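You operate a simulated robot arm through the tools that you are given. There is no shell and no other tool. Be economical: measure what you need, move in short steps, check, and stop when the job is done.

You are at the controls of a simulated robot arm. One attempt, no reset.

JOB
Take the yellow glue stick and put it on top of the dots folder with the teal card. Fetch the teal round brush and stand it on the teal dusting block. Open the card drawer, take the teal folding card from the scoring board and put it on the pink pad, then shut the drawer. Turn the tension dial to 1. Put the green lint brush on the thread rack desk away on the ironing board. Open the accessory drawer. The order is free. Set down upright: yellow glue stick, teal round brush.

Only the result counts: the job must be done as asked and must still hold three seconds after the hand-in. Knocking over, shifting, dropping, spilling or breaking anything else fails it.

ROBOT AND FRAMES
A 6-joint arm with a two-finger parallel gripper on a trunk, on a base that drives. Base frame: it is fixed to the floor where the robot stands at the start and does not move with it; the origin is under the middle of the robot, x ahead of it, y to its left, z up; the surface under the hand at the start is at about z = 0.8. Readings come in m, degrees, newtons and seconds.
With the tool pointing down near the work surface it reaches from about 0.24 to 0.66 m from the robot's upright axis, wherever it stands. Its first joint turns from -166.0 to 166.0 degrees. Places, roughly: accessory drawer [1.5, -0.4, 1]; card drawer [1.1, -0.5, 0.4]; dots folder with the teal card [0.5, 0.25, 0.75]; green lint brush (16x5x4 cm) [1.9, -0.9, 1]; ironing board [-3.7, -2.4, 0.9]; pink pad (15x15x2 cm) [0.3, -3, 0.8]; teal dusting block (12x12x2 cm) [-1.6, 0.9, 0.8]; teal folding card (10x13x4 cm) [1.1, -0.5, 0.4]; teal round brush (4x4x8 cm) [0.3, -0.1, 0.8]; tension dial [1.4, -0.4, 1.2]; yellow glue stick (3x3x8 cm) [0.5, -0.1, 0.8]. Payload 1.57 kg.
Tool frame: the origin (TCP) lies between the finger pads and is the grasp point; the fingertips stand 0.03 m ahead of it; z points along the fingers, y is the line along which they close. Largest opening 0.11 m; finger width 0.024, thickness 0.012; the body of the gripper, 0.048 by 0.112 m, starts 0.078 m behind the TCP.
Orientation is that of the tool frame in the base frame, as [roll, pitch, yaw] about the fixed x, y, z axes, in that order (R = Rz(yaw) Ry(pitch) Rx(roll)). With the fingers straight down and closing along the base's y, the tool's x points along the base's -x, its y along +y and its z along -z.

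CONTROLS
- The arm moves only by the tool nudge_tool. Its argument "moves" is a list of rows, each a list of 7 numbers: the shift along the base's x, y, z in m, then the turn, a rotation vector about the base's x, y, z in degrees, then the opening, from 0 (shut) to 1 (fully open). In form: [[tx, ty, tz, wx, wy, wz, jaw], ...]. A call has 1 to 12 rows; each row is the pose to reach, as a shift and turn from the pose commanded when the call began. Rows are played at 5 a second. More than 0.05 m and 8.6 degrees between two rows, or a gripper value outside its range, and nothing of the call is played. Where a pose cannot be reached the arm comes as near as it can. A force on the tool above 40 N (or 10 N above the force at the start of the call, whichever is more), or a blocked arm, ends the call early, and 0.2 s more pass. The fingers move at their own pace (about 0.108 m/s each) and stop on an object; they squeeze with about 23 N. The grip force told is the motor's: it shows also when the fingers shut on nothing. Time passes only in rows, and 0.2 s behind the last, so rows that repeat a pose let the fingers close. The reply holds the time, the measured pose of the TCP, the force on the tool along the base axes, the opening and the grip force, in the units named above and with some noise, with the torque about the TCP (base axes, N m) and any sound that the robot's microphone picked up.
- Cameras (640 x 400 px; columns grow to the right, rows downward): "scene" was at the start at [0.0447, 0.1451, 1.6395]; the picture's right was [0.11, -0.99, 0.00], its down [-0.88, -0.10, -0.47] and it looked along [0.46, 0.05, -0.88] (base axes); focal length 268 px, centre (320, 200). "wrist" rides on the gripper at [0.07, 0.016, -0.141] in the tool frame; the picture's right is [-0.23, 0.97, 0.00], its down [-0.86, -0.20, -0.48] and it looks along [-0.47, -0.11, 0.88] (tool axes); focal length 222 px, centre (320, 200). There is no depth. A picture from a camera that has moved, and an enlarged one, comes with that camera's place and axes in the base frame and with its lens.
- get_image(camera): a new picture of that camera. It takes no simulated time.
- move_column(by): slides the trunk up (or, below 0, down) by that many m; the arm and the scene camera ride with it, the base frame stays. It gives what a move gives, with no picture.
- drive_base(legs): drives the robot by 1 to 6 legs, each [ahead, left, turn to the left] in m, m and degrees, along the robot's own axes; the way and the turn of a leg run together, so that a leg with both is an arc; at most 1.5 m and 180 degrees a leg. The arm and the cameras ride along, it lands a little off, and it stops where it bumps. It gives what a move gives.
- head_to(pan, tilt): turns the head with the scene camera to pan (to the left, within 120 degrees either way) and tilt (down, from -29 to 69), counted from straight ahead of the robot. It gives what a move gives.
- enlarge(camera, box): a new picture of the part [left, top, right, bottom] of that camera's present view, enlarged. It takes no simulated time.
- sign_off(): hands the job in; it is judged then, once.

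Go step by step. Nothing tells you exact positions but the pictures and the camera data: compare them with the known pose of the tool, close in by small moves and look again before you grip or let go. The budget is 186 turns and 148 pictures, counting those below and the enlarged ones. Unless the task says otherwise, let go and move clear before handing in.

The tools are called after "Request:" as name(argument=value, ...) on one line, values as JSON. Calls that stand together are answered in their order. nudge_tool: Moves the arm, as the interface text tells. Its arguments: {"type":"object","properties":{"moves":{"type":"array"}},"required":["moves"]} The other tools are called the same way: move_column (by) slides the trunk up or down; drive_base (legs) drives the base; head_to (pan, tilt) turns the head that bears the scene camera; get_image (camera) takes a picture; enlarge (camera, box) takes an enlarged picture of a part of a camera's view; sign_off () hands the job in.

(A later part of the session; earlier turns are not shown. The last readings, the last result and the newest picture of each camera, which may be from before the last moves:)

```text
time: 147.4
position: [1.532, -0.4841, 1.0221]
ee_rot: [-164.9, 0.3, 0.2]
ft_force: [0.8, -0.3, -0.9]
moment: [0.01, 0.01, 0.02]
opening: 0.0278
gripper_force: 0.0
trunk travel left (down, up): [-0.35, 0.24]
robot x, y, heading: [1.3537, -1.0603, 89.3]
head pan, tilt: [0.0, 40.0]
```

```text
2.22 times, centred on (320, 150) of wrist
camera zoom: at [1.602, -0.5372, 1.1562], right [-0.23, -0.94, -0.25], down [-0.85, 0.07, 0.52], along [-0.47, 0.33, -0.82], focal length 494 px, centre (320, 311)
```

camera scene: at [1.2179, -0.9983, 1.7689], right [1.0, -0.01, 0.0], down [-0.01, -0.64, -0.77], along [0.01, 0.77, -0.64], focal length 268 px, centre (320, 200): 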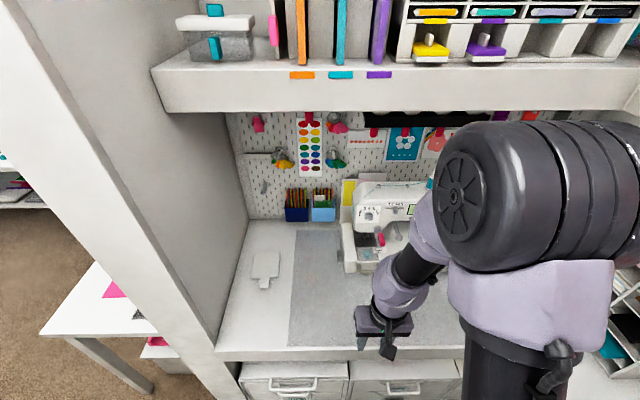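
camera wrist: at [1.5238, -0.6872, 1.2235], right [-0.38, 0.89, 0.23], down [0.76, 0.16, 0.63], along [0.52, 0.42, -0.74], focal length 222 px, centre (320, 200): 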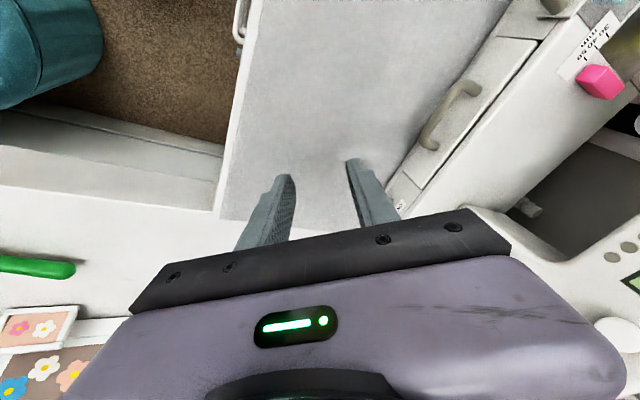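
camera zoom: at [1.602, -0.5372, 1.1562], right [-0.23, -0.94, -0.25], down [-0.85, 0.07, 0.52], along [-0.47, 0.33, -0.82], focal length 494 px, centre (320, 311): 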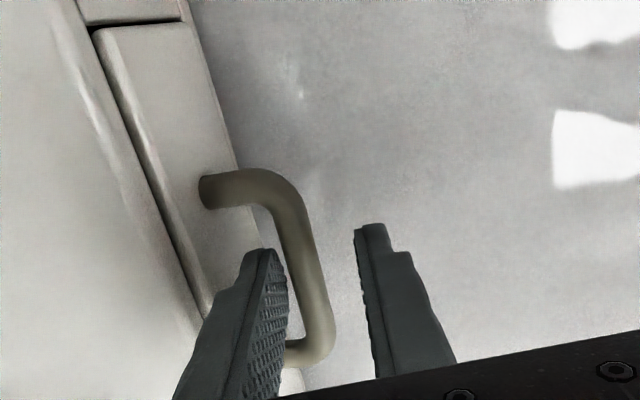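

The bar lies between the fingers. Closing and pulling.

Request:
nudge_tool(moves=[[0, 0, -0.002, 0, 0, 0, 0], [0, 0, -0.002, 0, 0, 0, 0], [0, 0, -0.002, 0, 0, 0, 0], [0, -0.02, -0.002, 0, 0, 0, 0], [0, -0.04, -0.002, 0, 0, 0, 0], [0, -0.06, -0.002, 0, 0, 0, 0]])

Request:
enlarge(camera="wrist", box=[120, 0, 420, 240])

```text
time: 148.8
position: [1.531, -0.5463, 1.0211]
ee_rot: [-164.9, 0.3, 0.2]
ft_force: [5.0, -1.1, 21.2]
moment: [0.09, -0.31, 0.65]
opening: 0.0117
gripper_force: 29.1
trunk travel left (down, up): [-0.35, 0.24]
robot x, y, heading: [1.3532, -1.0642, 89.5]
head pan, tilt: [0.0, 40.0]
```

```text
1.67 times, centred on (270, 120) of wrist
camera zoom: at [1.6018, -0.5988, 1.1551], right [-0.22, -0.94, -0.25], down [-0.85, 0.07, 0.52], along [-0.47, 0.33, -0.82], focal length 370 px, centre (403, 333)
```

zoom: 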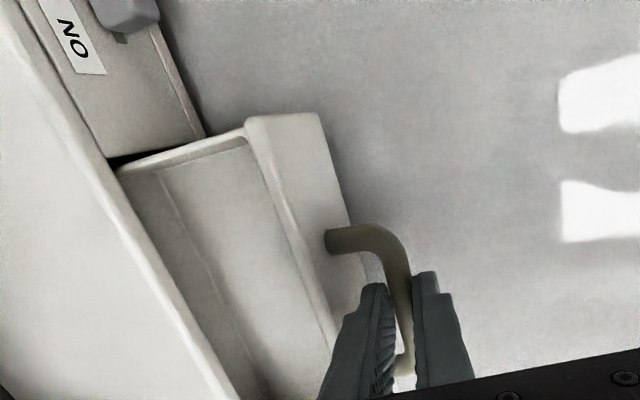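

The accessory drawer slides open. Pulling further.

Request:
nudge_tool(moves=[[0, -0.015, 0.002, 0, 0, 0, 0], [0, -0.03, 0.002, 0, 0, 0, 0], [0, -0.045, 0.002, 0, 0, 0, 0], [0, -0.06, 0.002, 0, 0, 0, 0]])

Request:
enlarge(camera="wrist", box=[120, 0, 420, 240])

```text
time: 149.5
position: [1.5317, -0.5642, 1.025]
ee_rot: [-164.4, 0.0, 0.4]
ft_force: [-1.8, 29.5, -15.0]
moment: [0.57, 0.23, 0.81]
opening: 0.0121
gripper_force: 29.5
trunk travel left (down, up): [-0.35, 0.24]
robot x, y, heading: [1.3514, -1.0605, 89.5]
head pan, tilt: [0.0, 40.0]
stopped in row 3: the force on the tool passed its limit at 51 N (the readings are from after the stop); the commanded pose is now the measured one
```

```text
1.67 times, centred on (270, 120) of wrist
camera zoom: at [1.6013, -0.6182, 1.1584], right [-0.22, -0.94, -0.26], down [-0.86, 0.06, 0.51], along [-0.47, 0.34, -0.82], focal length 370 px, centre (403, 333)
```

zoom: 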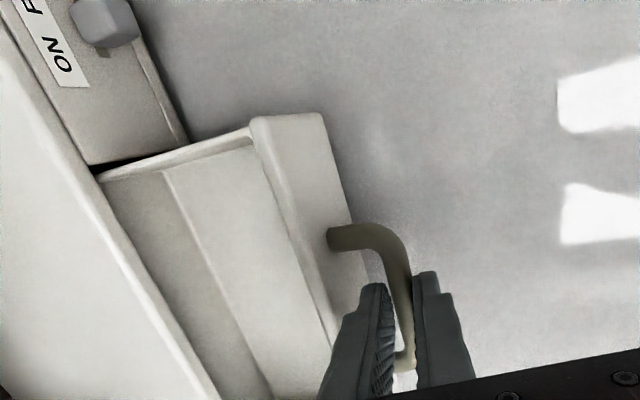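

The drawer is at its stop, fully open. Releasing upward.

Request:
nudge_tool(moves=[[0, 0.004, 0, 0, 0, 0, 0.15], [0, 0.003, 0, 0, 0, 0, 0.25], [0, 0.003, 0, 0, 0, 0, 0.25], [0, 0.003, 0.02, 0, 0, 0, 0.25], [0, 0.0, 0.05, 0, 0, 0, 0.3], [0, -0.02, 0.09, 0, 0, 0, 0.3], [0, -0.04, 0.12, 0, 0, 0, 0.3]])

Request:
get_image(camera="scene")

```text
time: 151.1
position: [1.5311, -0.6108, 1.1473]
ee_rot: [-164.4, 0.2, 0.1]
ft_force: [0.1, 0.2, 0.0]
moment: [0.04, -0.02, -0.02]
opening: 0.033
gripper_force: 0.1
trunk travel left (down, up): [-0.35, 0.24]
robot x, y, heading: [1.3578, -1.0613, 89.6]
head pan, tilt: [0.0, 40.0]
```

```text
42 pictures are left
camera scene: at [1.2154, -0.9986, 1.7687], right [1.0, -0.01, 0.0], down [-0.01, -0.64, -0.77], along [0.01, 0.77, -0.64], focal length 268 px, centre (320, 200)
```

scene: 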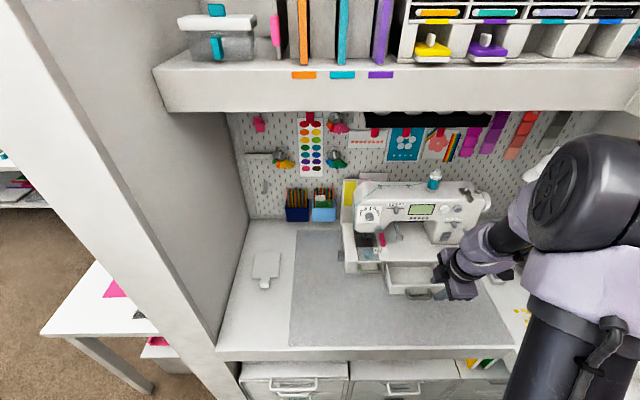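

Accessory drawer is open. Now I'll restore the wrist posture by reversing the earlier sequence (tilt up, roll back, tilt down) in free space.

Request:
nudge_tool(moves=[[-0.015, 0.005, 0.01, 7, 0, 0, 0.3], [-0.03, 0.01, 0.02, 14, 0, 0, 0.3], [-0.045, 0.015, 0.03, 21, 0, 0, 0.3], [-0.06, 0.02, 0.04, 28, 0, 0, 0.3], [-0.075, 0.025, 0.05, 35, 0, 0, 0.3], [-0.09, 0.03, 0.06, 42, 0, 0, 0.3], [-0.105, 0.04, 0.06, 49, 0, 0, 0.3], [-0.12, 0.05, 0.06, 56, 0, 0, 0.3], [-0.13, 0.06, 0.06, 63, 0, 0, 0.3], [-0.14, 0.07, 0.06, 70, 0, 0, 0.3], [-0.155, 0.09, 0.06, 74.5, 0, 0, 0.3], [-0.155, 0.1, 0.06, 74.5, 0, 0, 0.3]])

Request:
nudge_tool(moves=[[0, 0, 0, 0, 8, 0, 0.3], [0, 0, 0, 0, 16, 0, 0.3], [0, 0, 0, 0, 24, 0, 0.3], [0, 0, 0, 0, 32, 0, 0.3], [0, 0, 0, 0, 40, 0, 0.3], [0, 0, 0, 0, 48, 0, 0.3], [0, 0, 0, 0, 56, 0, 0.3], [0, 0, 0, 0, 64, 0, 0.3], [0, 0, 0, 0, 72, 0, 0.3], [0, 0, 0, 0, 80, 0, 0.3], [0, 0, 0, 0, 88, 0, 0.3], [0, 0, 0, 0, 90, 0, 0.3]])

Request:
nudge_tool(moves=[[0, -0.005, 0, -8, 0, 0, 0.3], [0, -0.01, 0, -16, 0, 0, 0.3], [0, -0.015, 0, -24, 0, 0, 0.3], [0, -0.02, 0, -32, 0, 0, 0.3], [0, -0.03, 0, -40, 0, 0, 0.3], [0, -0.04, 0, -48, 0, 0, 0.3], [0, -0.05, 0, -56, 0, 0, 0.3], [0, -0.06, 0, -64, 0, 0, 0.3], [0, -0.07, 0, -72, 0, 0, 0.3], [0, -0.08, 0, -80, 0, 0, 0.3], [0, -0.1, 0, -88, 0, 0, 0.3], [0, -0.12, 0, -90, 0, 0, 0.3]])

```text
time: 153.7
position: [1.3765, -0.5077, 1.2051]
ee_rot: [-90.0, -0.1, 0.1]
ft_force: [0.0, 0.7, 0.3]
moment: [-0.01, -0.06, 0.0]
opening: 0.033
gripper_force: 0.1
out of reach, approached as far as the arm can: row 2, 3
trunk travel left (down, up): [-0.35, 0.24]
robot x, y, heading: [1.3518, -1.0612, 89.4]
head pan, tilt: [0.0, 40.0]
```

```text
time: 156.3
position: [1.3762, -0.5105, 1.2054]
ee_rot: [-37.9, 89.8, 52.0]
ft_force: [-0.1, 0.9, 0.4]
moment: [-0.01, -0.01, 0.04]
opening: 0.0331
gripper_force: 0.1
trunk travel left (down, up): [-0.35, 0.24]
robot x, y, heading: [1.3598, -1.0636, 89.3]
head pan, tilt: [0.0, 40.0]
```

```text
time: 158.9
position: [1.3764, -0.6305, 1.2054]
ee_rot: [-180.0, 0.0, -89.8]
ft_force: [0.5, -0.3, -0.1]
moment: [0.03, 0.03, 0.0]
opening: 0.033
gripper_force: 0.1
out of reach, approached as far as the arm can: row 8
trunk travel left (down, up): [-0.35, 0.24]
robot x, y, heading: [1.3514, -1.0618, 89.9]
head pan, tilt: [0.0, 40.0]
```

Posture is neutral again. Retract slightly and turn the base toward the lint brush.

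Request:
nudge_tool(moves=[[-0.005, -0.04, 0, 0, 0, 0, 0.6], [-0.01, -0.08, 0, 0, 0, 0, 0.8], [-0.015, -0.1, 0, 0, 0, 0, 0.9]])

Request:
drive_base(legs=[[0, 0, -70]])

Request:
get_image(camera="scene")

Request:
get_image(camera="wrist")

```text
time: 159.7
position: [1.3623, -0.7299, 1.2044]
ee_rot: [-179.9, 0.2, -89.8]
ft_force: [-0.5, 0.5, -0.5]
moment: [0.02, 0.01, 0.02]
opening: 0.0992
gripper_force: 0.1
trunk travel left (down, up): [-0.35, 0.24]
robot x, y, heading: [1.3512, -1.0603, 89.5]
head pan, tilt: [0.0, 40.0]
```

```text
time: 163.1
position: [1.6691, -0.953, 1.2037]
ee_rot: [-180.0, 0.1, -159.1]
ft_force: [0.8, -0.2, 0.1]
moment: [0.0, 0.0, 0.0]
opening: 0.099
gripper_force: 0.1
trunk travel left (down, up): [-0.35, 0.24]
robot x, y, heading: [1.351, -1.061, 20.4]
head pan, tilt: [0.0, 40.0]
```

```text
41 pictures are left
camera scene: at [1.3679, -0.9103, 1.7687], right [0.35, -0.94, 0.0], down [-0.6, -0.22, -0.77], along [0.72, 0.26, -0.64], focal length 268 px, centre (320, 200)
```

scene: 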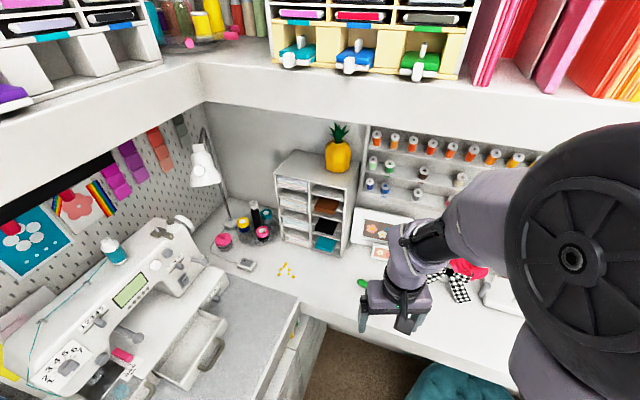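

```text
40 pictures are left
camera wrist: at [1.5978, -0.9624, 1.3465], right [-0.14, 0.99, 0.0], down [0.87, 0.12, 0.48], along [0.48, 0.07, -0.88], focal length 222 px, centre (320, 200)
```

wrist: 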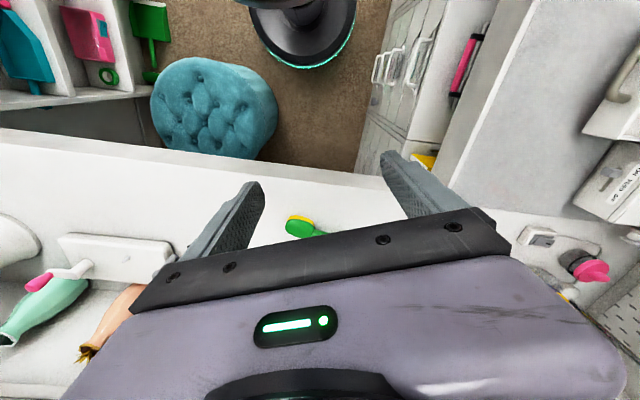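

The brush's head end is at about (1.86,-0.97). I'll come over it, rotating to close across its width.

Request:
nudge_tool(moves=[[0.03, 0.0, -0.01, 0, 0, 8, 0.7], [0.06, 0.0, -0.02, 0, 0, 16, 0.65], [0.09, 0.0, -0.03, 0, 0, 24, 0.65], [0.12, 0.0, -0.04, 0, 0, 32, 0.65], [0.15, 0.0, -0.05, 0, 0, 40, 0.65], [0.18, 0.005, -0.06, 0, 0, 46, 0.65], [0.205, 0.01, -0.08, 0, 0, 46, 0.65], [0.205, 0.01, -0.08, 0, 0, 46, 0.65]])

Request:
get_image(camera="wrist")

Request:
enlarge(camera="scene", box=[300, 200, 520, 340])

```text
time: 164.9
position: [1.8748, -0.9416, 1.1228]
ee_rot: [-180.0, 0.2, -112.9]
ft_force: [-0.4, -0.2, -0.5]
moment: [-0.01, -0.05, -0.01]
opening: 0.0716
gripper_force: 0.0
trunk travel left (down, up): [-0.35, 0.24]
robot x, y, heading: [1.3551, -1.0653, 20.4]
head pan, tilt: [0.0, 40.0]
```

```text
39 pictures are left
camera wrist: at [1.8322, -1.0003, 1.2669], right [-0.81, 0.59, 0.0], down [0.52, 0.71, 0.48], along [0.28, 0.39, -0.88], focal length 222 px, centre (320, 200)
```

wrist: 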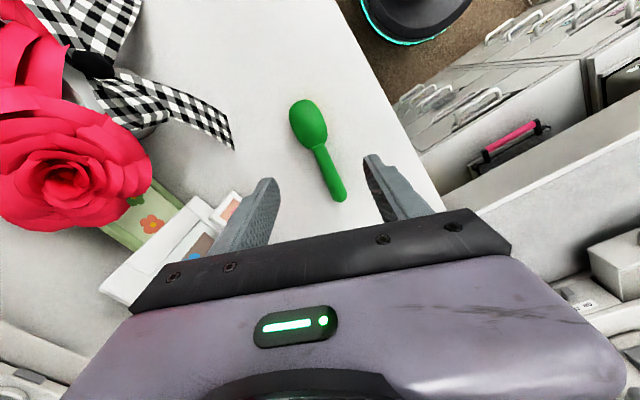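

```text
2.86 times, centred on (410, 270) of scene
camera zoom: at [1.3668, -0.9104, 1.7687], right [0.35, -0.94, 0.0], down [-0.6, -0.22, -0.77], along [0.72, 0.26, -0.64], focal length 764 px, centre (63, 0)
```

zoom: 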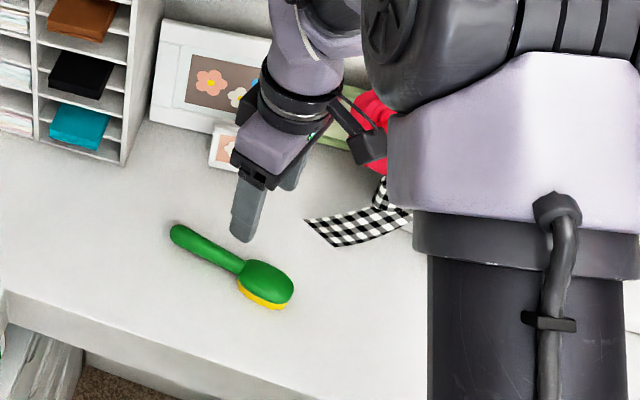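

The brush spans (1.85,-0.99)–(1.893,-0.862), desk at z≈0.965. Descending on its handle just past the head.

Request:
nudge_tool(moves=[[0.004, 0.02, -0.03, 0, 0, 4, 0.65], [0.004, 0.02, -0.07, 0, 0, 4, 0.65], [0.004, 0.02, -0.1, 0, 0, 4, 0.65], [0.004, 0.02, -0.115, 0, 0, 4, 0.65]])

Request:
enlarge(camera="wrist", box=[220, 60, 420, 240])

```text
time: 165.9
position: [1.8791, -0.9233, 1.0086]
ee_rot: [-180.0, 0.1, -109.0]
ft_force: [-0.1, 0.5, 0.8]
moment: [-0.01, 0.04, 0.03]
opening: 0.0716
gripper_force: 0.0
trunk travel left (down, up): [-0.35, 0.24]
robot x, y, heading: [1.3533, -1.0614, 20.3]
head pan, tilt: [0.0, 40.0]
```

```text
2.22 times, centred on (320, 150) of wrist
camera zoom: at [1.8397, -0.9847, 1.1521], right [-0.85, 0.53, 0.0], down [0.47, 0.74, 0.48], along [0.26, 0.41, -0.88], focal length 494 px, centre (320, 311)
```

zoom: 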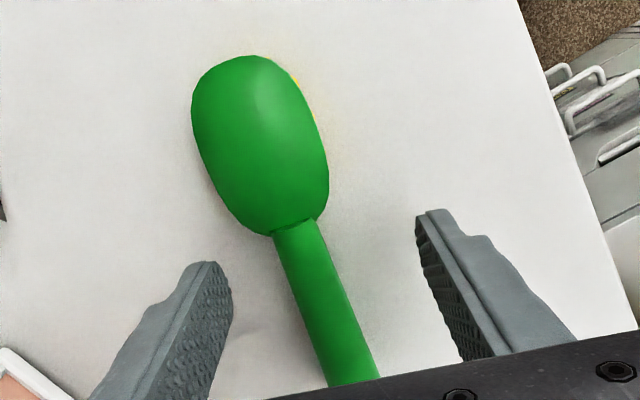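

Request:
nudge_tool(moves=[[0.0, 0, -0.005, 0, 0, 0, 0.65], [0.0, 0, -0.009, 0, 0, 0, 0.65], [0.0, 0, -0.009, 0, 0, 0, 0.3], [0, 0, -0.009, 0, 0, 0, 0], [0, 0, -0.009, 0, 0, 0, 0], [0, 0, -0.009, 0, 0, 0, 0], [0, 0, 0.03, 0, 0, 0, 0], [0, 0, 0.07, 0, 0, 0, 0], [0, 0, 0.11, 0, 0, 0, 0]])

Request:
get_image(camera="wrist")

```text
time: 167.9
position: [1.8761, -0.9214, 1.1196]
ee_rot: [-179.8, 0.1, -109.0]
ft_force: [0.3, -1.0, -0.9]
moment: [0.0, 0.03, 0.01]
opening: 0.0207
gripper_force: 22.8
trunk travel left (down, up): [-0.35, 0.24]
robot x, y, heading: [1.3548, -1.0649, 20.3]
head pan, tilt: [0.0, 40.0]
```

```text
36 pictures are left
camera wrist: at [1.8385, -0.9833, 1.2619], right [-0.85, 0.53, 0.0], down [0.47, 0.74, 0.48], along [0.26, 0.41, -0.88], focal length 222 px, centre (320, 200)
```

wrist: 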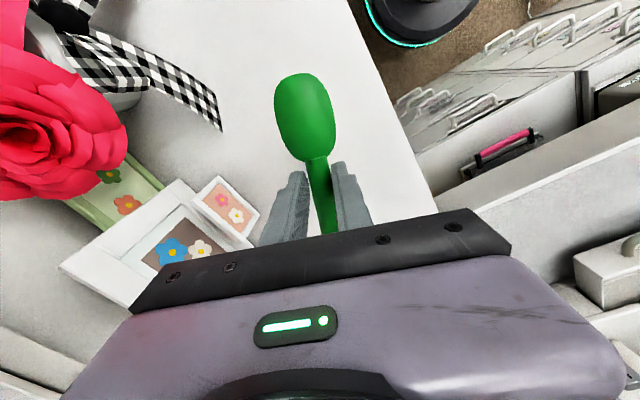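

Brush in hand. Retract, leave the nook backwards and turn toward the ironing board side.

Request:
nudge_tool(moves=[[-0.02, 0, 0.03, 0, 0, -7, 0], [-0.05, -0.003, 0.05, 0, 0, -14, 0], [-0.09, -0.006, 0.07, 0, 0, -21, 0], [-0.13, -0.01, 0.08, 0, 0, -28, 0], [-0.165, -0.015, 0.08, 0, 0, -35, 0], [-0.19, -0.02, 0.08, 0, 0, -42, 0], [-0.21, -0.025, 0.08, 0, 0, -50, 0]])

Request:
drive_base(legs=[[0, 0, -20.3], [-0.5, -0.2, 0], [-1.2, 0, 0], [-0.3, 0.35, 0], [0, 0, -170]])

Request:
head_to(pan=0, tilt=22)

Request:
get_image(camera="scene")

```text
time: 169.5
position: [1.6674, -0.9478, 1.1983]
ee_rot: [-180.0, 0.2, -159.2]
ft_force: [-0.6, -0.4, -0.8]
moment: [-0.02, -0.01, 0.0]
opening: 0.021
gripper_force: 23.3
trunk travel left (down, up): [-0.35, 0.24]
robot x, y, heading: [1.3507, -1.0594, 20.2]
head pan, tilt: [0.0, 40.0]
```

```text
time: 188.7
position: [-0.9878, -0.9817, 1.1982]
ee_rot: [180.0, 0.1, 12.6]
ft_force: [0.4, 0.9, -0.3]
moment: [0.03, 0.0, -0.03]
opening: 0.021
gripper_force: 23.1
trunk travel left (down, up): [-0.35, 0.24]
robot x, y, heading: [-0.6636, -0.9135, -168.1]
head pan, tilt: [0.0, 40.0]
```

```text
time: 189.5
position: [-0.988, -0.9815, 1.1966]
ee_rot: [-180.0, 0.1, 12.7]
ft_force: [0.3, -0.1, -1.4]
moment: [0.02, 0.02, -0.02]
opening: 0.021
gripper_force: 22.9
trunk travel left (down, up): [-0.35, 0.24]
robot x, y, heading: [-0.6606, -0.9153, -168.2]
head pan, tilt: [0.0, 22.0]
```

```text
35 pictures are left
camera scene: at [-0.7032, -1.0673, 1.7968], right [-0.21, 0.98, 0.0], down [0.37, 0.08, -0.93], along [-0.91, -0.19, -0.38], focal length 268 px, centre (320, 200)
```

scene: 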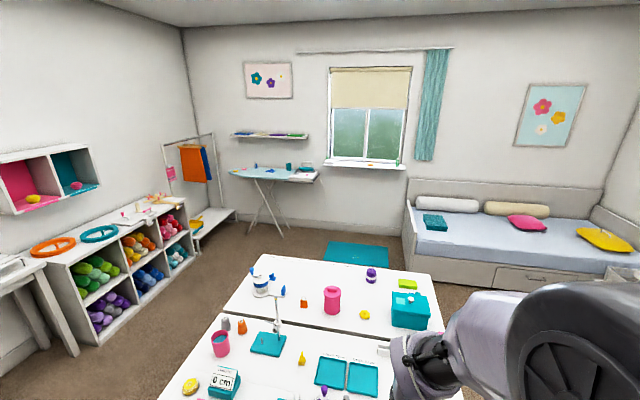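

The ironing board lies along y at x≈-3.6, y -2.8…-1.7. I'll go around the middle table on its -y side.

Request:
drive_base(legs=[[0, 0, -11.8], [0, 1.35, 0], [1.3, 0, 0], [0.95, 0, 0]])

Request:
head_to(pan=0, tilt=35)

Request:
get_image(camera="scene")

```text
time: 207.8
position: [-3.2537, -2.2357, 1.1974]
ee_rot: [-179.9, 0.1, -0.6]
ft_force: [-0.1, -0.3, 0.0]
moment: [-0.06, 0.0, 0.03]
opening: 0.021
gripper_force: 22.3
trunk travel left (down, up): [-0.35, 0.24]
robot x, y, heading: [-2.918, -2.2471, 178.7]
head pan, tilt: [0.0, 22.0]
```

```text
time: 208.6
position: [-3.2528, -2.2348, 1.1978]
ee_rot: [180.0, 0.0, -0.8]
ft_force: [-0.1, 0.0, -1.1]
moment: [0.0, 0.05, -0.07]
opening: 0.0212
gripper_force: 22.9
trunk travel left (down, up): [-0.35, 0.24]
robot x, y, heading: [-2.9203, -2.2437, 178.5]
head pan, tilt: [0.0, 35.0]
```

```text
34 pictures are left
camera scene: at [-2.9899, -2.3844, 1.7763], right [0.03, 1.0, 0.0], down [0.57, -0.01, -0.82], along [-0.82, 0.02, -0.57], focal length 268 px, centre (320, 200)
```

scene: 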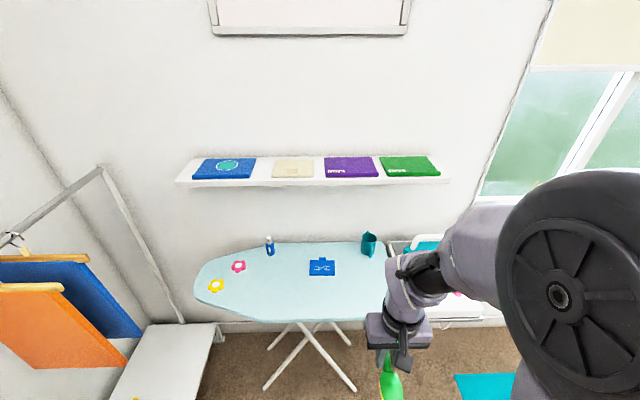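

The board has a clear area near (-3.66,-2.46). Closing in with the base, then over it.

Request:
drive_base(legs=[[0.15, 0.2, 0]])

Request:
nudge_tool(moves=[[-0.04, 0, 0, 0, 0, 0, 0], [-0.08, 0, 0, 0, 0, 0, 0], [-0.12, 0, 0, 0, 0, 0, 0], [-0.16, 0, 0, 0, 0, 0, 0], [-0.2, 0, -0.02, 0, 0, 0, 0], [-0.24, 0, -0.05, 0, 0, 0, 0], [-0.255, 0, -0.09, 0, 0, 0, 0], [-0.255, 0, -0.13, 0, 0, 0, 0]])

Request:
get_image(camera="scene")

Request:
get_image(camera="wrist")

```text
time: 210.4
position: [-3.405, -2.4316, 1.1983]
ee_rot: [180.0, 0.1, -0.7]
ft_force: [0.5, -0.6, -0.7]
moment: [0.0, 0.0, -0.01]
opening: 0.0208
gripper_force: 23.3
trunk travel left (down, up): [-0.35, 0.24]
robot x, y, heading: [-3.074, -2.4403, 178.3]
head pan, tilt: [0.0, 35.0]
```

```text
time: 212.2
position: [-3.6603, -2.4308, 1.0659]
ee_rot: [179.9, 0.1, -0.6]
ft_force: [0.2, -0.9, -0.6]
moment: [-0.02, 0.0, -0.02]
opening: 0.0209
gripper_force: 22.8
trunk travel left (down, up): [-0.35, 0.24]
robot x, y, heading: [-3.0719, -2.4406, 178.3]
head pan, tilt: [0.0, 35.0]
```

```text
33 pictures are left
camera scene: at [-3.1437, -2.5796, 1.7762], right [0.03, 1.0, 0.0], down [0.57, -0.01, -0.82], along [-0.82, 0.02, -0.57], focal length 268 px, centre (320, 200)
```

scene: 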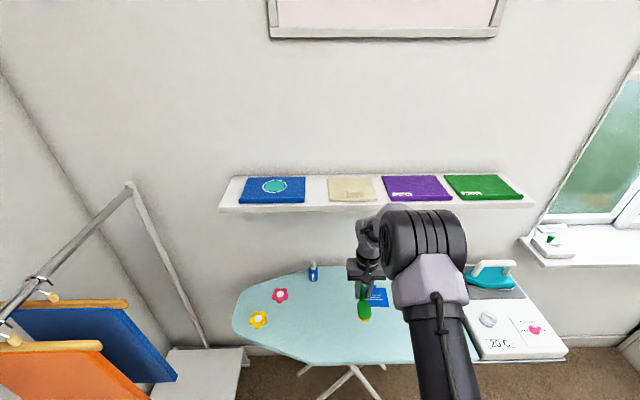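

```text
32 pictures are left
camera wrist: at [-3.5912, -2.4481, 1.209], right [-0.24, -0.97, 0.0], down [-0.85, 0.21, 0.48], along [-0.47, 0.11, -0.88], focal length 222 px, centre (320, 200)
```

wrist: 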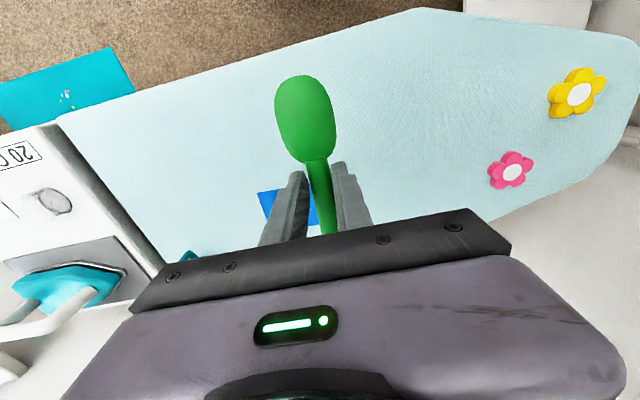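

Board surface ≈0.87. Shifting clear of the blue patch and lowering.

Request:
nudge_tool(moves=[[0, -0.035, 0, 0, 0, 0, 0], [0.0, -0.07, -0.02, 0, 0, 0, 0], [0.0, -0.07, -0.06, 0, 0, 0, 0], [0.0, -0.07, -0.1, 0, 0, 0, 0], [0, -0.07, -0.13, 0, 0, 0, 0], [0, -0.07, -0.145, 0, 0, 0, 0]])

Request:
nudge_tool(moves=[[0, 0, -0.004, 0, 0, 0, 0], [0, 0, -0.008, 0, 0, 0, 0], [0, 0, -0.012, 0, 0, 0, 0]])

```text
time: 213.6
position: [-3.6592, -2.501, 0.9233]
ee_rot: [-180.0, 0.1, -0.7]
ft_force: [0.2, 0.7, -1.5]
moment: [0.0, -0.01, 0.0]
opening: 0.0206
gripper_force: 23.0
trunk travel left (down, up): [-0.35, 0.24]
robot x, y, heading: [-3.0707, -2.4405, 178.7]
head pan, tilt: [0.0, 35.0]
```

```text
time: 214.4
position: [-3.6599, -2.5017, 0.911]
ee_rot: [-180.0, 0.2, -0.8]
ft_force: [-0.1, -0.4, -1.4]
moment: [-0.01, 0.01, -0.06]
opening: 0.0208
gripper_force: 23.7
trunk travel left (down, up): [-0.35, 0.24]
robot x, y, heading: [-3.0743, -2.4395, 178.4]
head pan, tilt: [0.0, 35.0]
```

Request:
nudge_tool(moves=[[0, 0, -0.004, 0, 0, 0, 0], [0, 0, -0.007, 0, 0, 0, 0], [0, 0, -0.01, 0, 0, 0, 0]])

Request:
enlarge(camera="scene", box=[300, 250, 420, 340])

```text
time: 215.2
position: [-3.6611, -2.5016, 0.9021]
ee_rot: [179.8, 0.3, -0.7]
ft_force: [-3.9, -0.4, 17.4]
moment: [0.03, -0.13, -0.02]
opening: 0.0212
gripper_force: 22.8
trunk travel left (down, up): [-0.35, 0.24]
robot x, y, heading: [-3.0693, -2.4405, 178.7]
head pan, tilt: [0.0, 35.0]
```

```text
4.44 times, centred on (360, 295) of scene
camera zoom: at [-3.1416, -2.5795, 1.7764], right [0.03, 1.0, 0.0], down [0.57, -0.01, -0.82], along [-0.82, 0.02, -0.57], focal length 1189 px, centre (142, -222)
```

zoom: 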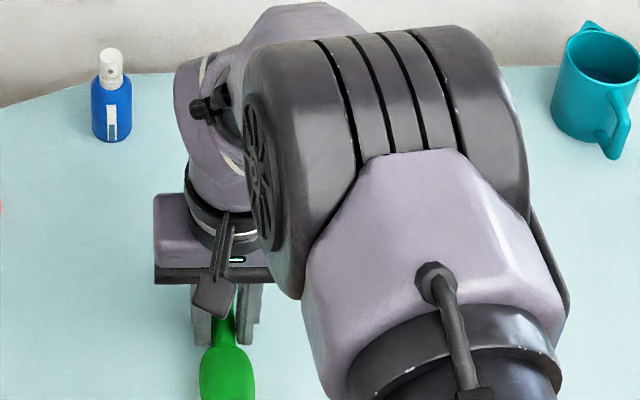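

Contact (17 N). Ease up 2 mm, open and lift.

Request:
nudge_tool(moves=[[0, 0, 0.002, 0, 0, 0, 0], [0, 0, 0.002, 0, 0, 0, 0.2], [0, 0, 0.002, 0, 0, 0, 0.5], [0, 0, 0.002, 0, 0, 0, 0.6], [0, 0, 0.04, 0, 0, 0, 0.6], [0, 0, 0.08, 0, 0, 0, 0.6], [0, 0, 0.12, 0, 0, 0, 0.6], [0.02, 0, 0.16, 0, 0, 0, 0.6], [0.05, 0, 0.19, 0, 0, 0, 0.6]])

Request:
get_image(camera="wrist")

```text
time: 217.2
position: [-3.6114, -2.5004, 1.0898]
ee_rot: [179.8, 0.2, -0.8]
ft_force: [0.5, 0.5, 0.7]
moment: [0.0, 0.06, 0.0]
opening: 0.066
gripper_force: 0.0
trunk travel left (down, up): [-0.35, 0.24]
robot x, y, heading: [-3.07, -2.4387, 178.4]
head pan, tilt: [0.0, 35.0]
```

```text
30 pictures are left
camera wrist: at [-3.5411, -2.5177, 1.2334], right [-0.24, -0.97, 0.0], down [-0.85, 0.21, 0.48], along [-0.47, 0.11, -0.88], focal length 222 px, centre (320, 200)
```

wrist: 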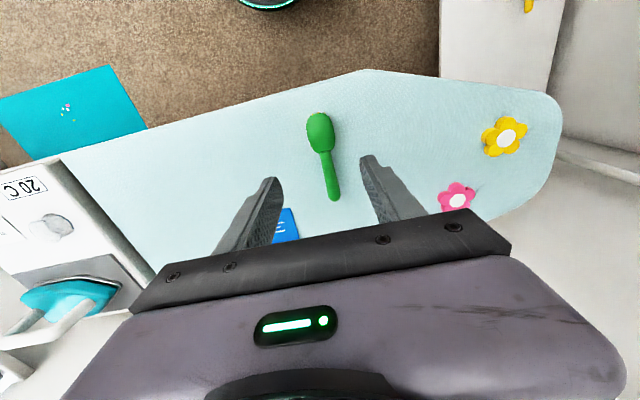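

The lint brush lies on the board. Driving back to the nook for the card drawer.

Request:
nudge_tool(moves=[[0.04, 0.01, 0.03, 0, 0, 0, 0.6], [0.08, 0.02, 0.06, 0, 0, 0, 0.6], [0.12, 0.03, 0.09, 0, 0, 0, 0.6], [0.16, 0.05, 0.1, 0, 0, 0, 0.6], [0.2, 0.06, 0.1, 0, 0, 0, 0.6]])

Request:
drive_base(legs=[[0, 0, 1.6], [-1.4, 0, 0], [-1.4, 0, 0], [0, -1.2, 0]])

Request:
drive_base(legs=[[0, 0, 180], [1.1, 0, 0]])

```text
refused: row 1 steps farther than a row can; nothing moved
```

```text
time: 236.7
position: [-0.8639, -1.331, 1.0905]
ee_rot: [179.8, 0.1, 2.1]
ft_force: [-0.1, 0.0, -0.1]
moment: [0.03, 0.04, 0.0]
opening: 0.066
gripper_force: 0.0
trunk travel left (down, up): [-0.35, 0.24]
robot x, y, heading: [-0.3263, -1.2395, -178.7]
head pan, tilt: [0.0, 35.0]
```

```text
time: 249.6
position: [1.2953, -1.158, 1.0906]
ee_rot: [179.9, 0.1, -178.9]
ft_force: [0.1, -0.3, -0.3]
moment: [0.01, 0.02, 0.02]
opening: 0.0661
gripper_force: 0.0
trunk travel left (down, up): [-0.35, 0.24]
robot x, y, heading: [0.7577, -1.2352, 0.4]
head pan, tilt: [0.0, 35.0]
```

Retract first, then turn toward the cabinet.

Request:
nudge_tool(moves=[[-0.035, -0.01, 0.02, 0, 0, 0, 0.6], [-0.07, -0.02, 0.04, 0, 0, 0, 0.6], [-0.105, -0.03, 0.06, 0, 0, 0, 0.6], [-0.14, -0.04, 0.08, 0, 0, 0, 0.6], [-0.175, -0.05, 0.1, 0, 0, 0, 0.6], [-0.205, -0.06, 0.1, 0, 0, 0, 0.6]])

Request:
drive_base(legs=[[0.34, 0, 0], [0, 0, 89.5]])

Request:
head_to(pan=0, tilt=60)

Request:
get_image(camera="scene")

```text
time: 250.9
position: [1.091, -1.2158, 1.1911]
ee_rot: [-179.9, 0.0, -178.8]
ft_force: [0.1, -0.1, -0.6]
moment: [0.01, 0.02, -0.01]
opening: 0.0659
gripper_force: 0.0
trunk travel left (down, up): [-0.35, 0.24]
robot x, y, heading: [0.7607, -1.2332, 0.5]
head pan, tilt: [0.0, 35.0]
```

```text
time: 257.0
position: [1.0922, -0.8992, 1.1912]
ee_rot: [-180.0, 0.1, -90.6]
ft_force: [-0.3, 0.9, -0.5]
moment: [-0.04, 0.01, 0.0]
opening: 0.066
gripper_force: 0.0
trunk travel left (down, up): [-0.35, 0.24]
robot x, y, heading: [1.1036, -1.235, 88.7]
head pan, tilt: [0.0, 35.0]
```

```text
time: 257.9
position: [1.0916, -0.8994, 1.1912]
ee_rot: [-180.0, 0.1, -90.7]
ft_force: [0.0, 0.6, -0.4]
moment: [-0.02, 0.0, -0.01]
opening: 0.0661
gripper_force: 0.0
trunk travel left (down, up): [-0.35, 0.24]
robot x, y, heading: [1.1058, -1.2353, 88.9]
head pan, tilt: [0.0, 60.0]
```

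```text
29 pictures are left
camera scene: at [0.9644, -1.186, 1.742], right [1.0, -0.02, 0.0], down [-0.02, -0.87, -0.5], along [0.01, 0.5, -0.87], focal length 268 px, centre (320, 200)
```

scene: 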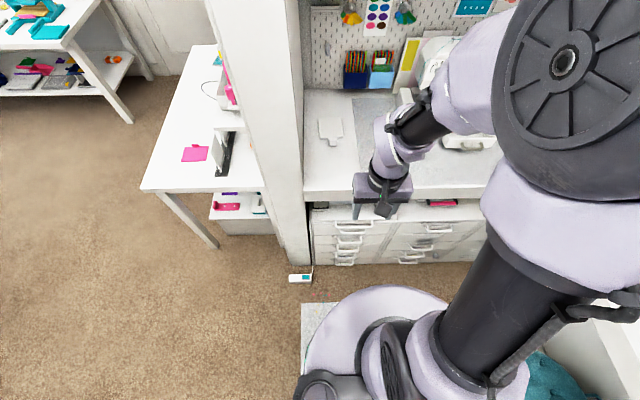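

Request:
enlarge(camera="scene", box=[290, 190, 490, 290])

```text
3.20 times, centred on (390, 240) of scene
camera zoom: at [0.9644, -1.186, 1.742], right [1.0, -0.02, 0.0], down [-0.02, -0.87, -0.5], along [0.01, 0.5, -0.87], focal length 856 px, centre (96, 72)
```

zoom: 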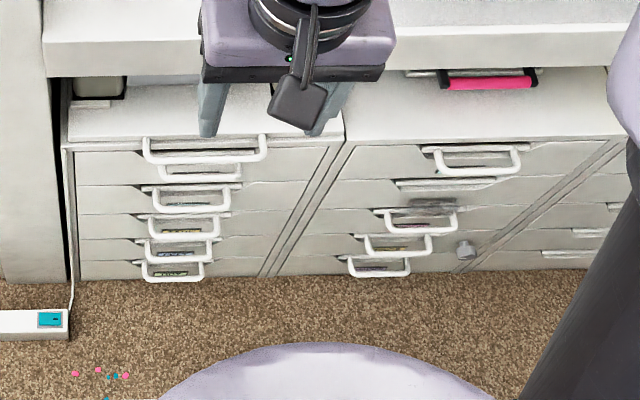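

Several drawers sit below the desk. I'll lower the trunk for a better view of the handles and labels.

Request:
move_column(by=-0.34)

Request:
head_to(pan=0, tilt=55)

Request:
enlarge(camera="scene", box=[280, 130, 480, 270])

```text
time: 261.2
position: [1.0923, -0.899, 0.8517]
ee_rot: [-180.0, 0.1, -90.7]
ft_force: [0.4, 0.8, -0.7]
moment: [0.0, -0.01, 0.02]
opening: 0.0659
gripper_force: 0.0
trunk travel left (down, up): [-0.01, 0.58]
robot x, y, heading: [1.1011, -1.236, 89.0]
head pan, tilt: [0.0, 60.0]
```

```text
time: 261.8
position: [1.0934, -0.8992, 0.8513]
ee_rot: [180.0, 0.2, -90.6]
ft_force: [0.6, 0.1, 0.4]
moment: [-0.03, -0.01, 0.0]
opening: 0.0658
gripper_force: 0.1
trunk travel left (down, up): [-0.01, 0.58]
robot x, y, heading: [1.0989, -1.2318, 88.6]
head pan, tilt: [0.0, 55.0]
```

```text
2.86 times, centred on (380, 200) of scene
camera zoom: at [0.9645, -1.1806, 1.408], right [1.0, -0.02, 0.0], down [-0.02, -0.82, -0.57], along [0.01, 0.57, -0.82], focal length 764 px, centre (149, 200)
```

zoom: 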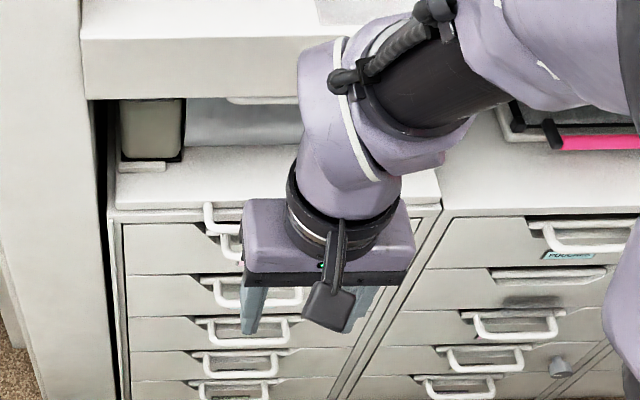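

I count handles at z≈0.63, 0.52, 0.37, 0.26, 0.15 in this column. I'll back off a little and turn the tool horizontal (rolled to close vertically) to inspect labels with the wrist camera and pull by driving.

Request:
drive_base(legs=[[-0.1, 0, 0]])

Request:
nudge_tool(moves=[[0.002, 0.03, -0.02, 0, 0, 0, 0.5], [0.004, 0.06, -0.05, 4, 0, 0, 0.5], [0.006, 0.09, -0.08, 12, 0, 0, 0.5], [0.008, 0.12, -0.11, 20, 0, 0, 0.5], [0.01, 0.14, -0.14, 28, 0, 0, 0.5], [0.012, 0.155, -0.17, 36, 0, 0, 0.5], [0.014, 0.17, -0.2, 44, 0, 0, 0.5], [0.016, 0.18, -0.22, 52, 0, 0, 0.5], [0.018, 0.19, -0.24, 60, 0, 0, 0.5], [0.02, 0.2, -0.25, 68, 0, 0, 0.5], [0.02, 0.2, -0.26, 76, 0, 0, 0.5], [0.02, 0.2, -0.27, 84, 0, 0, 0.5]])

Request:
get_image(camera="wrist")

```text
time: 263.0
position: [1.0898, -0.9991, 0.8507]
ee_rot: [-180.0, 0.1, -90.7]
ft_force: [0.7, 0.3, 0.2]
moment: [0.03, -0.05, 0.0]
opening: 0.0659
gripper_force: 0.1
trunk travel left (down, up): [-0.01, 0.58]
robot x, y, heading: [1.1005, -1.3355, 88.6]
head pan, tilt: [0.0, 55.0]
```

```text
time: 265.6
position: [1.1105, -0.8002, 0.5798]
ee_rot: [173.3, 84.1, -96.6]
ft_force: [-0.4, 0.2, 1.0]
moment: [0.01, -0.04, 0.01]
opening: 0.0549
gripper_force: 0.0
trunk travel left (down, up): [-0.01, 0.58]
robot x, y, heading: [1.0994, -1.3341, 88.6]
head pan, tilt: [0.0, 55.0]
```

```text
26 pictures are left
camera wrist: at [1.0934, -0.9475, 0.5275], right [-0.97, 0.02, 0.24], down [0.21, -0.39, 0.9], along [0.11, 0.92, 0.37], focal length 222 px, centre (320, 200)
```

wrist: 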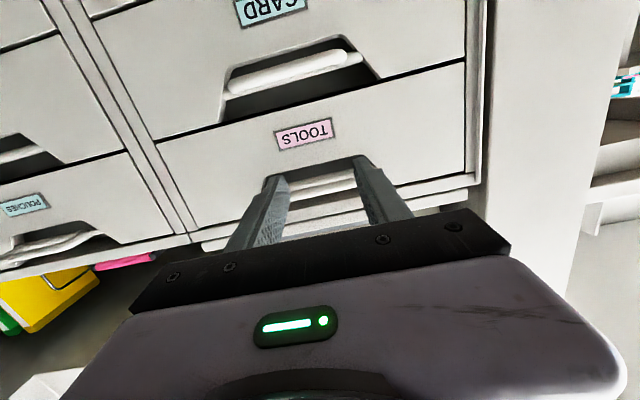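

Labels read: top drawer TOOLS, the one below it CARD — the handle at about (1.115,-0.692,0.487). Rolling the tool to close vertically and lowering in front of it.

Request:
nudge_tool(moves=[[0, 0, -0.01, 6, 0, 0, 0.5]])

Request:
nudge_tool(moves=[[0, 0, -0.005, 0, -8, 0, 0.5], [0, 0, -0.01, 0, -16, 0, 0.5], [0, 0, -0.02, 0, -24, 0, 0.5], [0, 0, -0.03, 0, -32, 0, 0.5], [0, 0, -0.04, 0, -40, 0, 0.5], [0, 0, -0.05, 0, -48, 0, 0.5], [0, 0, -0.06, 0, -56, 0, 0.5], [0, 0, -0.07, 0, -64, 0, 0.5], [0, 0, -0.075, 0, -72, 0, 0.5], [0, 0, -0.08, 0, -80, 0, 0.5], [0, 0, -0.083, 0, -88, 0, 0.5], [0, 0, -0.083, 0, -90, 0, 0.5]])

Request:
get_image(camera="wrist")

```text
time: 266.0
position: [1.1117, -0.7993, 0.5716]
ee_rot: [74.0, 89.4, 163.9]
ft_force: [0.2, 0.7, -0.3]
moment: [-0.03, -0.01, 0.02]
opening: 0.055
gripper_force: 0.1
trunk travel left (down, up): [-0.01, 0.58]
robot x, y, heading: [1.1013, -1.3345, 88.3]
head pan, tilt: [0.0, 55.0]
```

```text
time: 268.6
position: [1.1105, -0.7976, 0.5052]
ee_rot: [-90.1, 0.6, 0.1]
ft_force: [0.1, 0.1, -0.5]
moment: [-0.03, -0.03, 0.0]
opening: 0.0549
gripper_force: 0.1
out of reach, approached as far as the arm can: row 8, 9, 10, 11, 12
trunk travel left (down, up): [-0.01, 0.58]
robot x, y, heading: [1.1007, -1.3358, 88.6]
head pan, tilt: [0.0, 55.0]
```

```text
25 pictures are left
camera wrist: at [1.1801, -0.9395, 0.4898], right [-0.24, 0.0, -0.97], down [-0.85, -0.48, 0.21], along [-0.47, 0.88, 0.11], focal length 222 px, centre (320, 200)
```

wrist: 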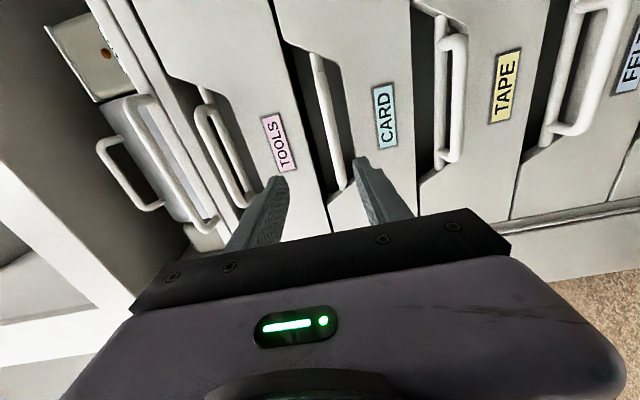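

CARD handle bar sits at z≈0.49 between the fingers. Lower the trunk 1 cm and approach.

Request:
move_column(by=-0.01)

Request:
nudge_tool(moves=[[0.005, 0.03, 0, 0, 0, 0, 0.55], [0.01, 0.055, -0.002, 0, 0, 0, 0.55], [0.01, 0.07, -0.004, 0, 0, 0, 0.55]])

Request:
get_image(camera="wrist")

```text
time: 269.2
position: [1.1107, -0.799, 0.495]
ee_rot: [-90.1, 0.5, 0.1]
ft_force: [-0.2, -0.6, -1.0]
moment: [-0.02, -0.01, 0.01]
opening: 0.0551
gripper_force: 0.0
trunk travel left (down, up): [0.0, 0.59]
robot x, y, heading: [1.1008, -1.3363, 88.4]
head pan, tilt: [0.0, 55.0]
```

```text
time: 270.0
position: [1.1185, -0.729, 0.497]
ee_rot: [-90.4, 0.7, 0.1]
ft_force: [-0.2, -0.4, 0.0]
moment: [-0.01, 0.01, 0.01]
opening: 0.0604
gripper_force: 0.1
out of reach, approached as far as the arm can: row 3
trunk travel left (down, up): [0.0, 0.59]
robot x, y, heading: [1.0998, -1.3341, 88.7]
head pan, tilt: [0.0, 55.0]
```

```text
24 pictures are left
camera wrist: at [1.1893, -0.8701, 0.482], right [-0.24, -0.01, -0.97], down [-0.85, -0.48, 0.21], along [-0.47, 0.88, 0.11], focal length 222 px, centre (320, 200)
```

wrist: 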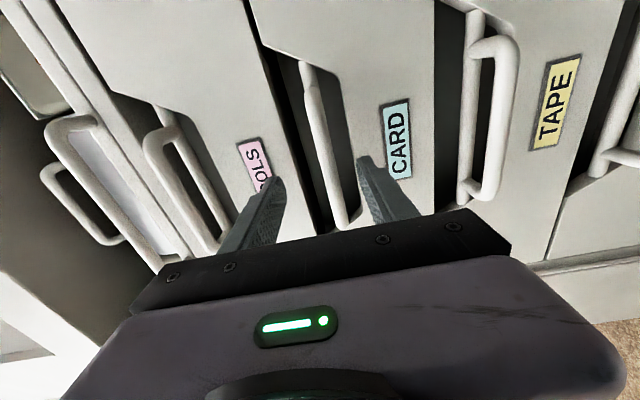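

Bar is ~3–4 cm ahead of the TCP. Advancing with the base and closing.

Request:
drive_base(legs=[[0.038, 0, 0]])

Request:
nudge_tool(moves=[[0, 0, 0, 0, 0, 0, 0.3], [0, 0, 0, 0, 0, 0, 0.0], [0, 0, 0, 0, 0, 0, 0], [0, 0, 0, 0, 0, 0, 0]])

Request:
enlarge(camera="wrist", box=[220, 60, 440, 240])

```text
time: 270.9
position: [1.1206, -0.7074, 0.4952]
ee_rot: [-90.7, 0.6, 0.2]
ft_force: [-0.4, -6.3, 7.2]
moment: [0.52, -0.08, -0.09]
opening: 0.0667
gripper_force: 3.5
trunk travel left (down, up): [0.0, 0.59]
robot x, y, heading: [1.0972, -1.3067, 88.5]
head pan, tilt: [0.0, 55.0]
stopped in leg 1: the force on the tool passed its limit at 89 N (the readings are from after the stop); the commanded pose is now the measured one
```

```text
time: 271.8
position: [1.1203, -0.7113, 0.4867]
ee_rot: [-91.6, 0.7, 0.0]
ft_force: [-0.6, -2.5, -14.3]
moment: [-0.05, -0.66, 0.23]
opening: 0.0121
gripper_force: 29.2
trunk travel left (down, up): [0.0, 0.59]
robot x, y, heading: [1.1001, -1.3096, 88.5]
head pan, tilt: [0.0, 55.0]
stopped in row 4: the force on the tool passed its limit at 42 N (the readings are from after the stop); the commanded pose is now the measured one
```

```text
2.22 times, centred on (330, 150) of wrist
camera zoom: at [1.1896, -0.8536, 0.4756], right [-0.24, -0.03, -0.97], down [-0.85, -0.47, 0.22], along [-0.47, 0.88, 0.09], focal length 494 px, centre (298, 311)
```

zoom: 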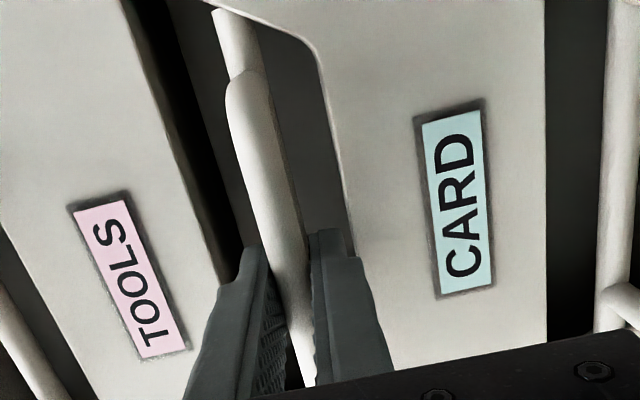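

The handle is gripped. Pulling the drawer open by driving back.

Request:
drive_base(legs=[[-0.15, 0, 0]])

Request:
drive_base(legs=[[-0.12, 0, 0]])

Request:
get_image(camera="scene")

```text
time: 273.3
position: [1.1202, -0.8653, 0.4861]
ee_rot: [-91.6, 0.8, -0.3]
ft_force: [-0.3, 2.6, -1.4]
moment: [-0.05, -0.74, -0.03]
opening: 0.0119
gripper_force: 28.9
trunk travel left (down, up): [0.0, 0.59]
robot x, y, heading: [1.0959, -1.4631, 88.5]
head pan, tilt: [0.0, 55.0]
stopped in leg 1: the force on the tool passed its limit at 40 N (the readings are from after the stop); the commanded pose is now the measured one
```

```text
time: 274.1
position: [1.1195, -0.8719, 0.4876]
ee_rot: [-91.7, 0.8, -0.3]
ft_force: [0.2, 0.6, -5.2]
moment: [-0.04, -0.7, 0.11]
opening: 0.012
gripper_force: 29.2
trunk travel left (down, up): [0.0, 0.59]
robot x, y, heading: [1.097, -1.4721, 88.6]
head pan, tilt: [0.0, 55.0]
stopped in leg 1: the robot was blocked; the commanded pose is now the measured one
```

```text
22 pictures are left
camera scene: at [0.959, -1.4159, 1.398], right [1.0, -0.03, 0.0], down [-0.02, -0.82, -0.57], along [0.01, 0.57, -0.82], focal length 268 px, centre (320, 200)
```

scene: 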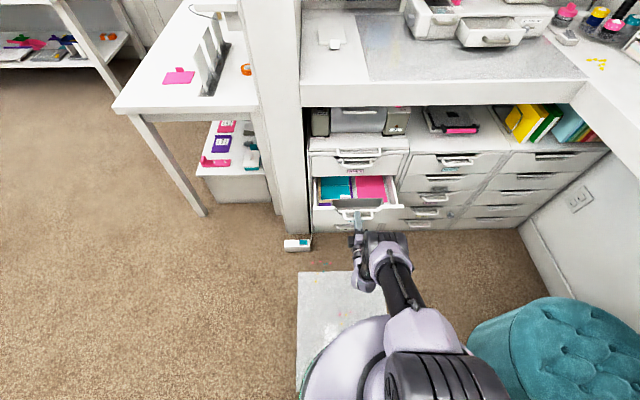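

Request:
enlarge(camera="scene", box=[290, 130, 430, 240])

```text
3.64 times, centred on (360, 185) of scene
camera zoom: at [0.959, -1.4159, 1.398], right [1.0, -0.03, 0.0], down [-0.02, -0.82, -0.57], along [0.01, 0.57, -0.82], focal length 973 px, centre (174, 254)
```

zoom: 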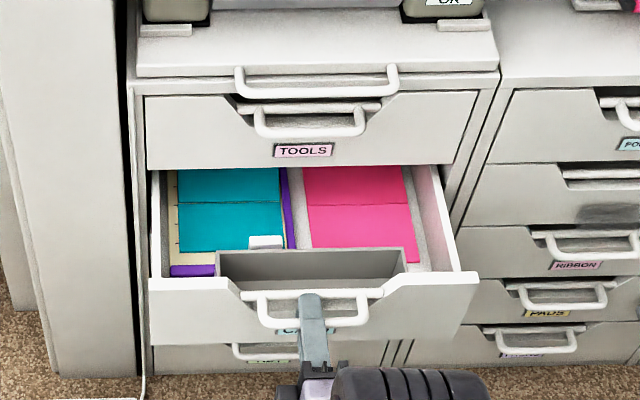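

Drawer is open to its stop; the teal card on the scoring board has a white tab at about (1.083,-0.737,0.45). Releasing the handle, backing off and restoring the neutral wrist.

Request:
nudge_tool(moves=[[0, 0, 0, 0, 0, 0, 0.3], [0, 0, 0, 0, 0, 0, 0.5], [0, -0.03, 0, 0, 0, 0, 0.5], [0, -0.06, 0, 0, 0, 0, 0.5], [0, -0.06, 0.04, 0, 0, 0, 0.5], [0, -0.05, 0.08, 0, 0, 0, 0.5], [0, -0.04, 0.12, 0, 0, 0, 0.5], [0, -0.03, 0.16, 0, 0, 0, 0.5]])

Request:
nudge_tool(moves=[[0, 0, 0, 0, 8, 0, 0.5], [0, 0, 0, 0, 16, 0, 0.5], [0, 0, 0, 0, 24, 0, 0.5], [0, 0, 0, 0, 32, 0, 0.5], [0, 0, 0, 0, 40, 0, 0.5], [0, 0, 0, 0, 48, 0, 0.5], [0, 0, 0, 0, 56, 0, 0.5], [0, 0, 0, 0, 64, 0, 0.5], [0, 0, 0, 0, 72, 0, 0.5], [0, 0, 0, 0, 80, 0, 0.5], [0, 0, 0, 0, 88, 0, 0.5], [0, 0, 0, 0, 90, 0, 0.5]])

Request:
nudge_tool(moves=[[0, -0.005, 0, -8, 0, 0, 0.5], [0, -0.01, 0, -16, 0, 0, 0.5], [0, -0.015, 0.02, -24, 0, 0, 0.5], [0, -0.02, 0.04, -32, 0, 0, 0.5], [0, -0.03, 0.06, -40, 0, 0, 0.5], [0, -0.04, 0.08, -48, 0, 0, 0.5], [0, -0.05, 0.1, -56, 0, 0, 0.5], [0, -0.06, 0.12, -64, 0, 0, 0.5], [0, -0.06, 0.12, -70, 0, 0, 0.5]])

```text
time: 275.9
position: [1.1187, -0.9027, 0.6475]
ee_rot: [-91.6, 0.8, -0.2]
ft_force: [-0.5, -0.9, 1.1]
moment: [-0.03, 0.01, 0.04]
opening: 0.0551
gripper_force: 0.1
trunk travel left (down, up): [0.0, 0.59]
robot x, y, heading: [1.0965, -1.4697, 88.5]
head pan, tilt: [0.0, 55.0]
```

```text
time: 278.5
position: [1.1188, -0.9028, 0.6482]
ee_rot: [110.2, 89.1, -158.2]
ft_force: [0.7, 0.0, 1.6]
moment: [0.0, -0.01, -0.03]
opening: 0.0554
gripper_force: 0.1
trunk travel left (down, up): [0.0, 0.59]
robot x, y, heading: [1.0993, -1.4712, 88.6]
head pan, tilt: [0.0, 55.0]
```

```text
time: 280.5
position: [1.1257, -0.9614, 0.7647]
ee_rot: [179.2, 25.4, -90.9]
ft_force: [-0.6, -0.8, -0.5]
moment: [-0.03, -0.01, 0.01]
opening: 0.0549
gripper_force: 0.1
out of reach, approached as far as the arm can: row 8, 9
trunk travel left (down, up): [0.0, 0.59]
robot x, y, heading: [1.0982, -1.4708, 88.6]
head pan, tilt: [0.0, 55.0]
```

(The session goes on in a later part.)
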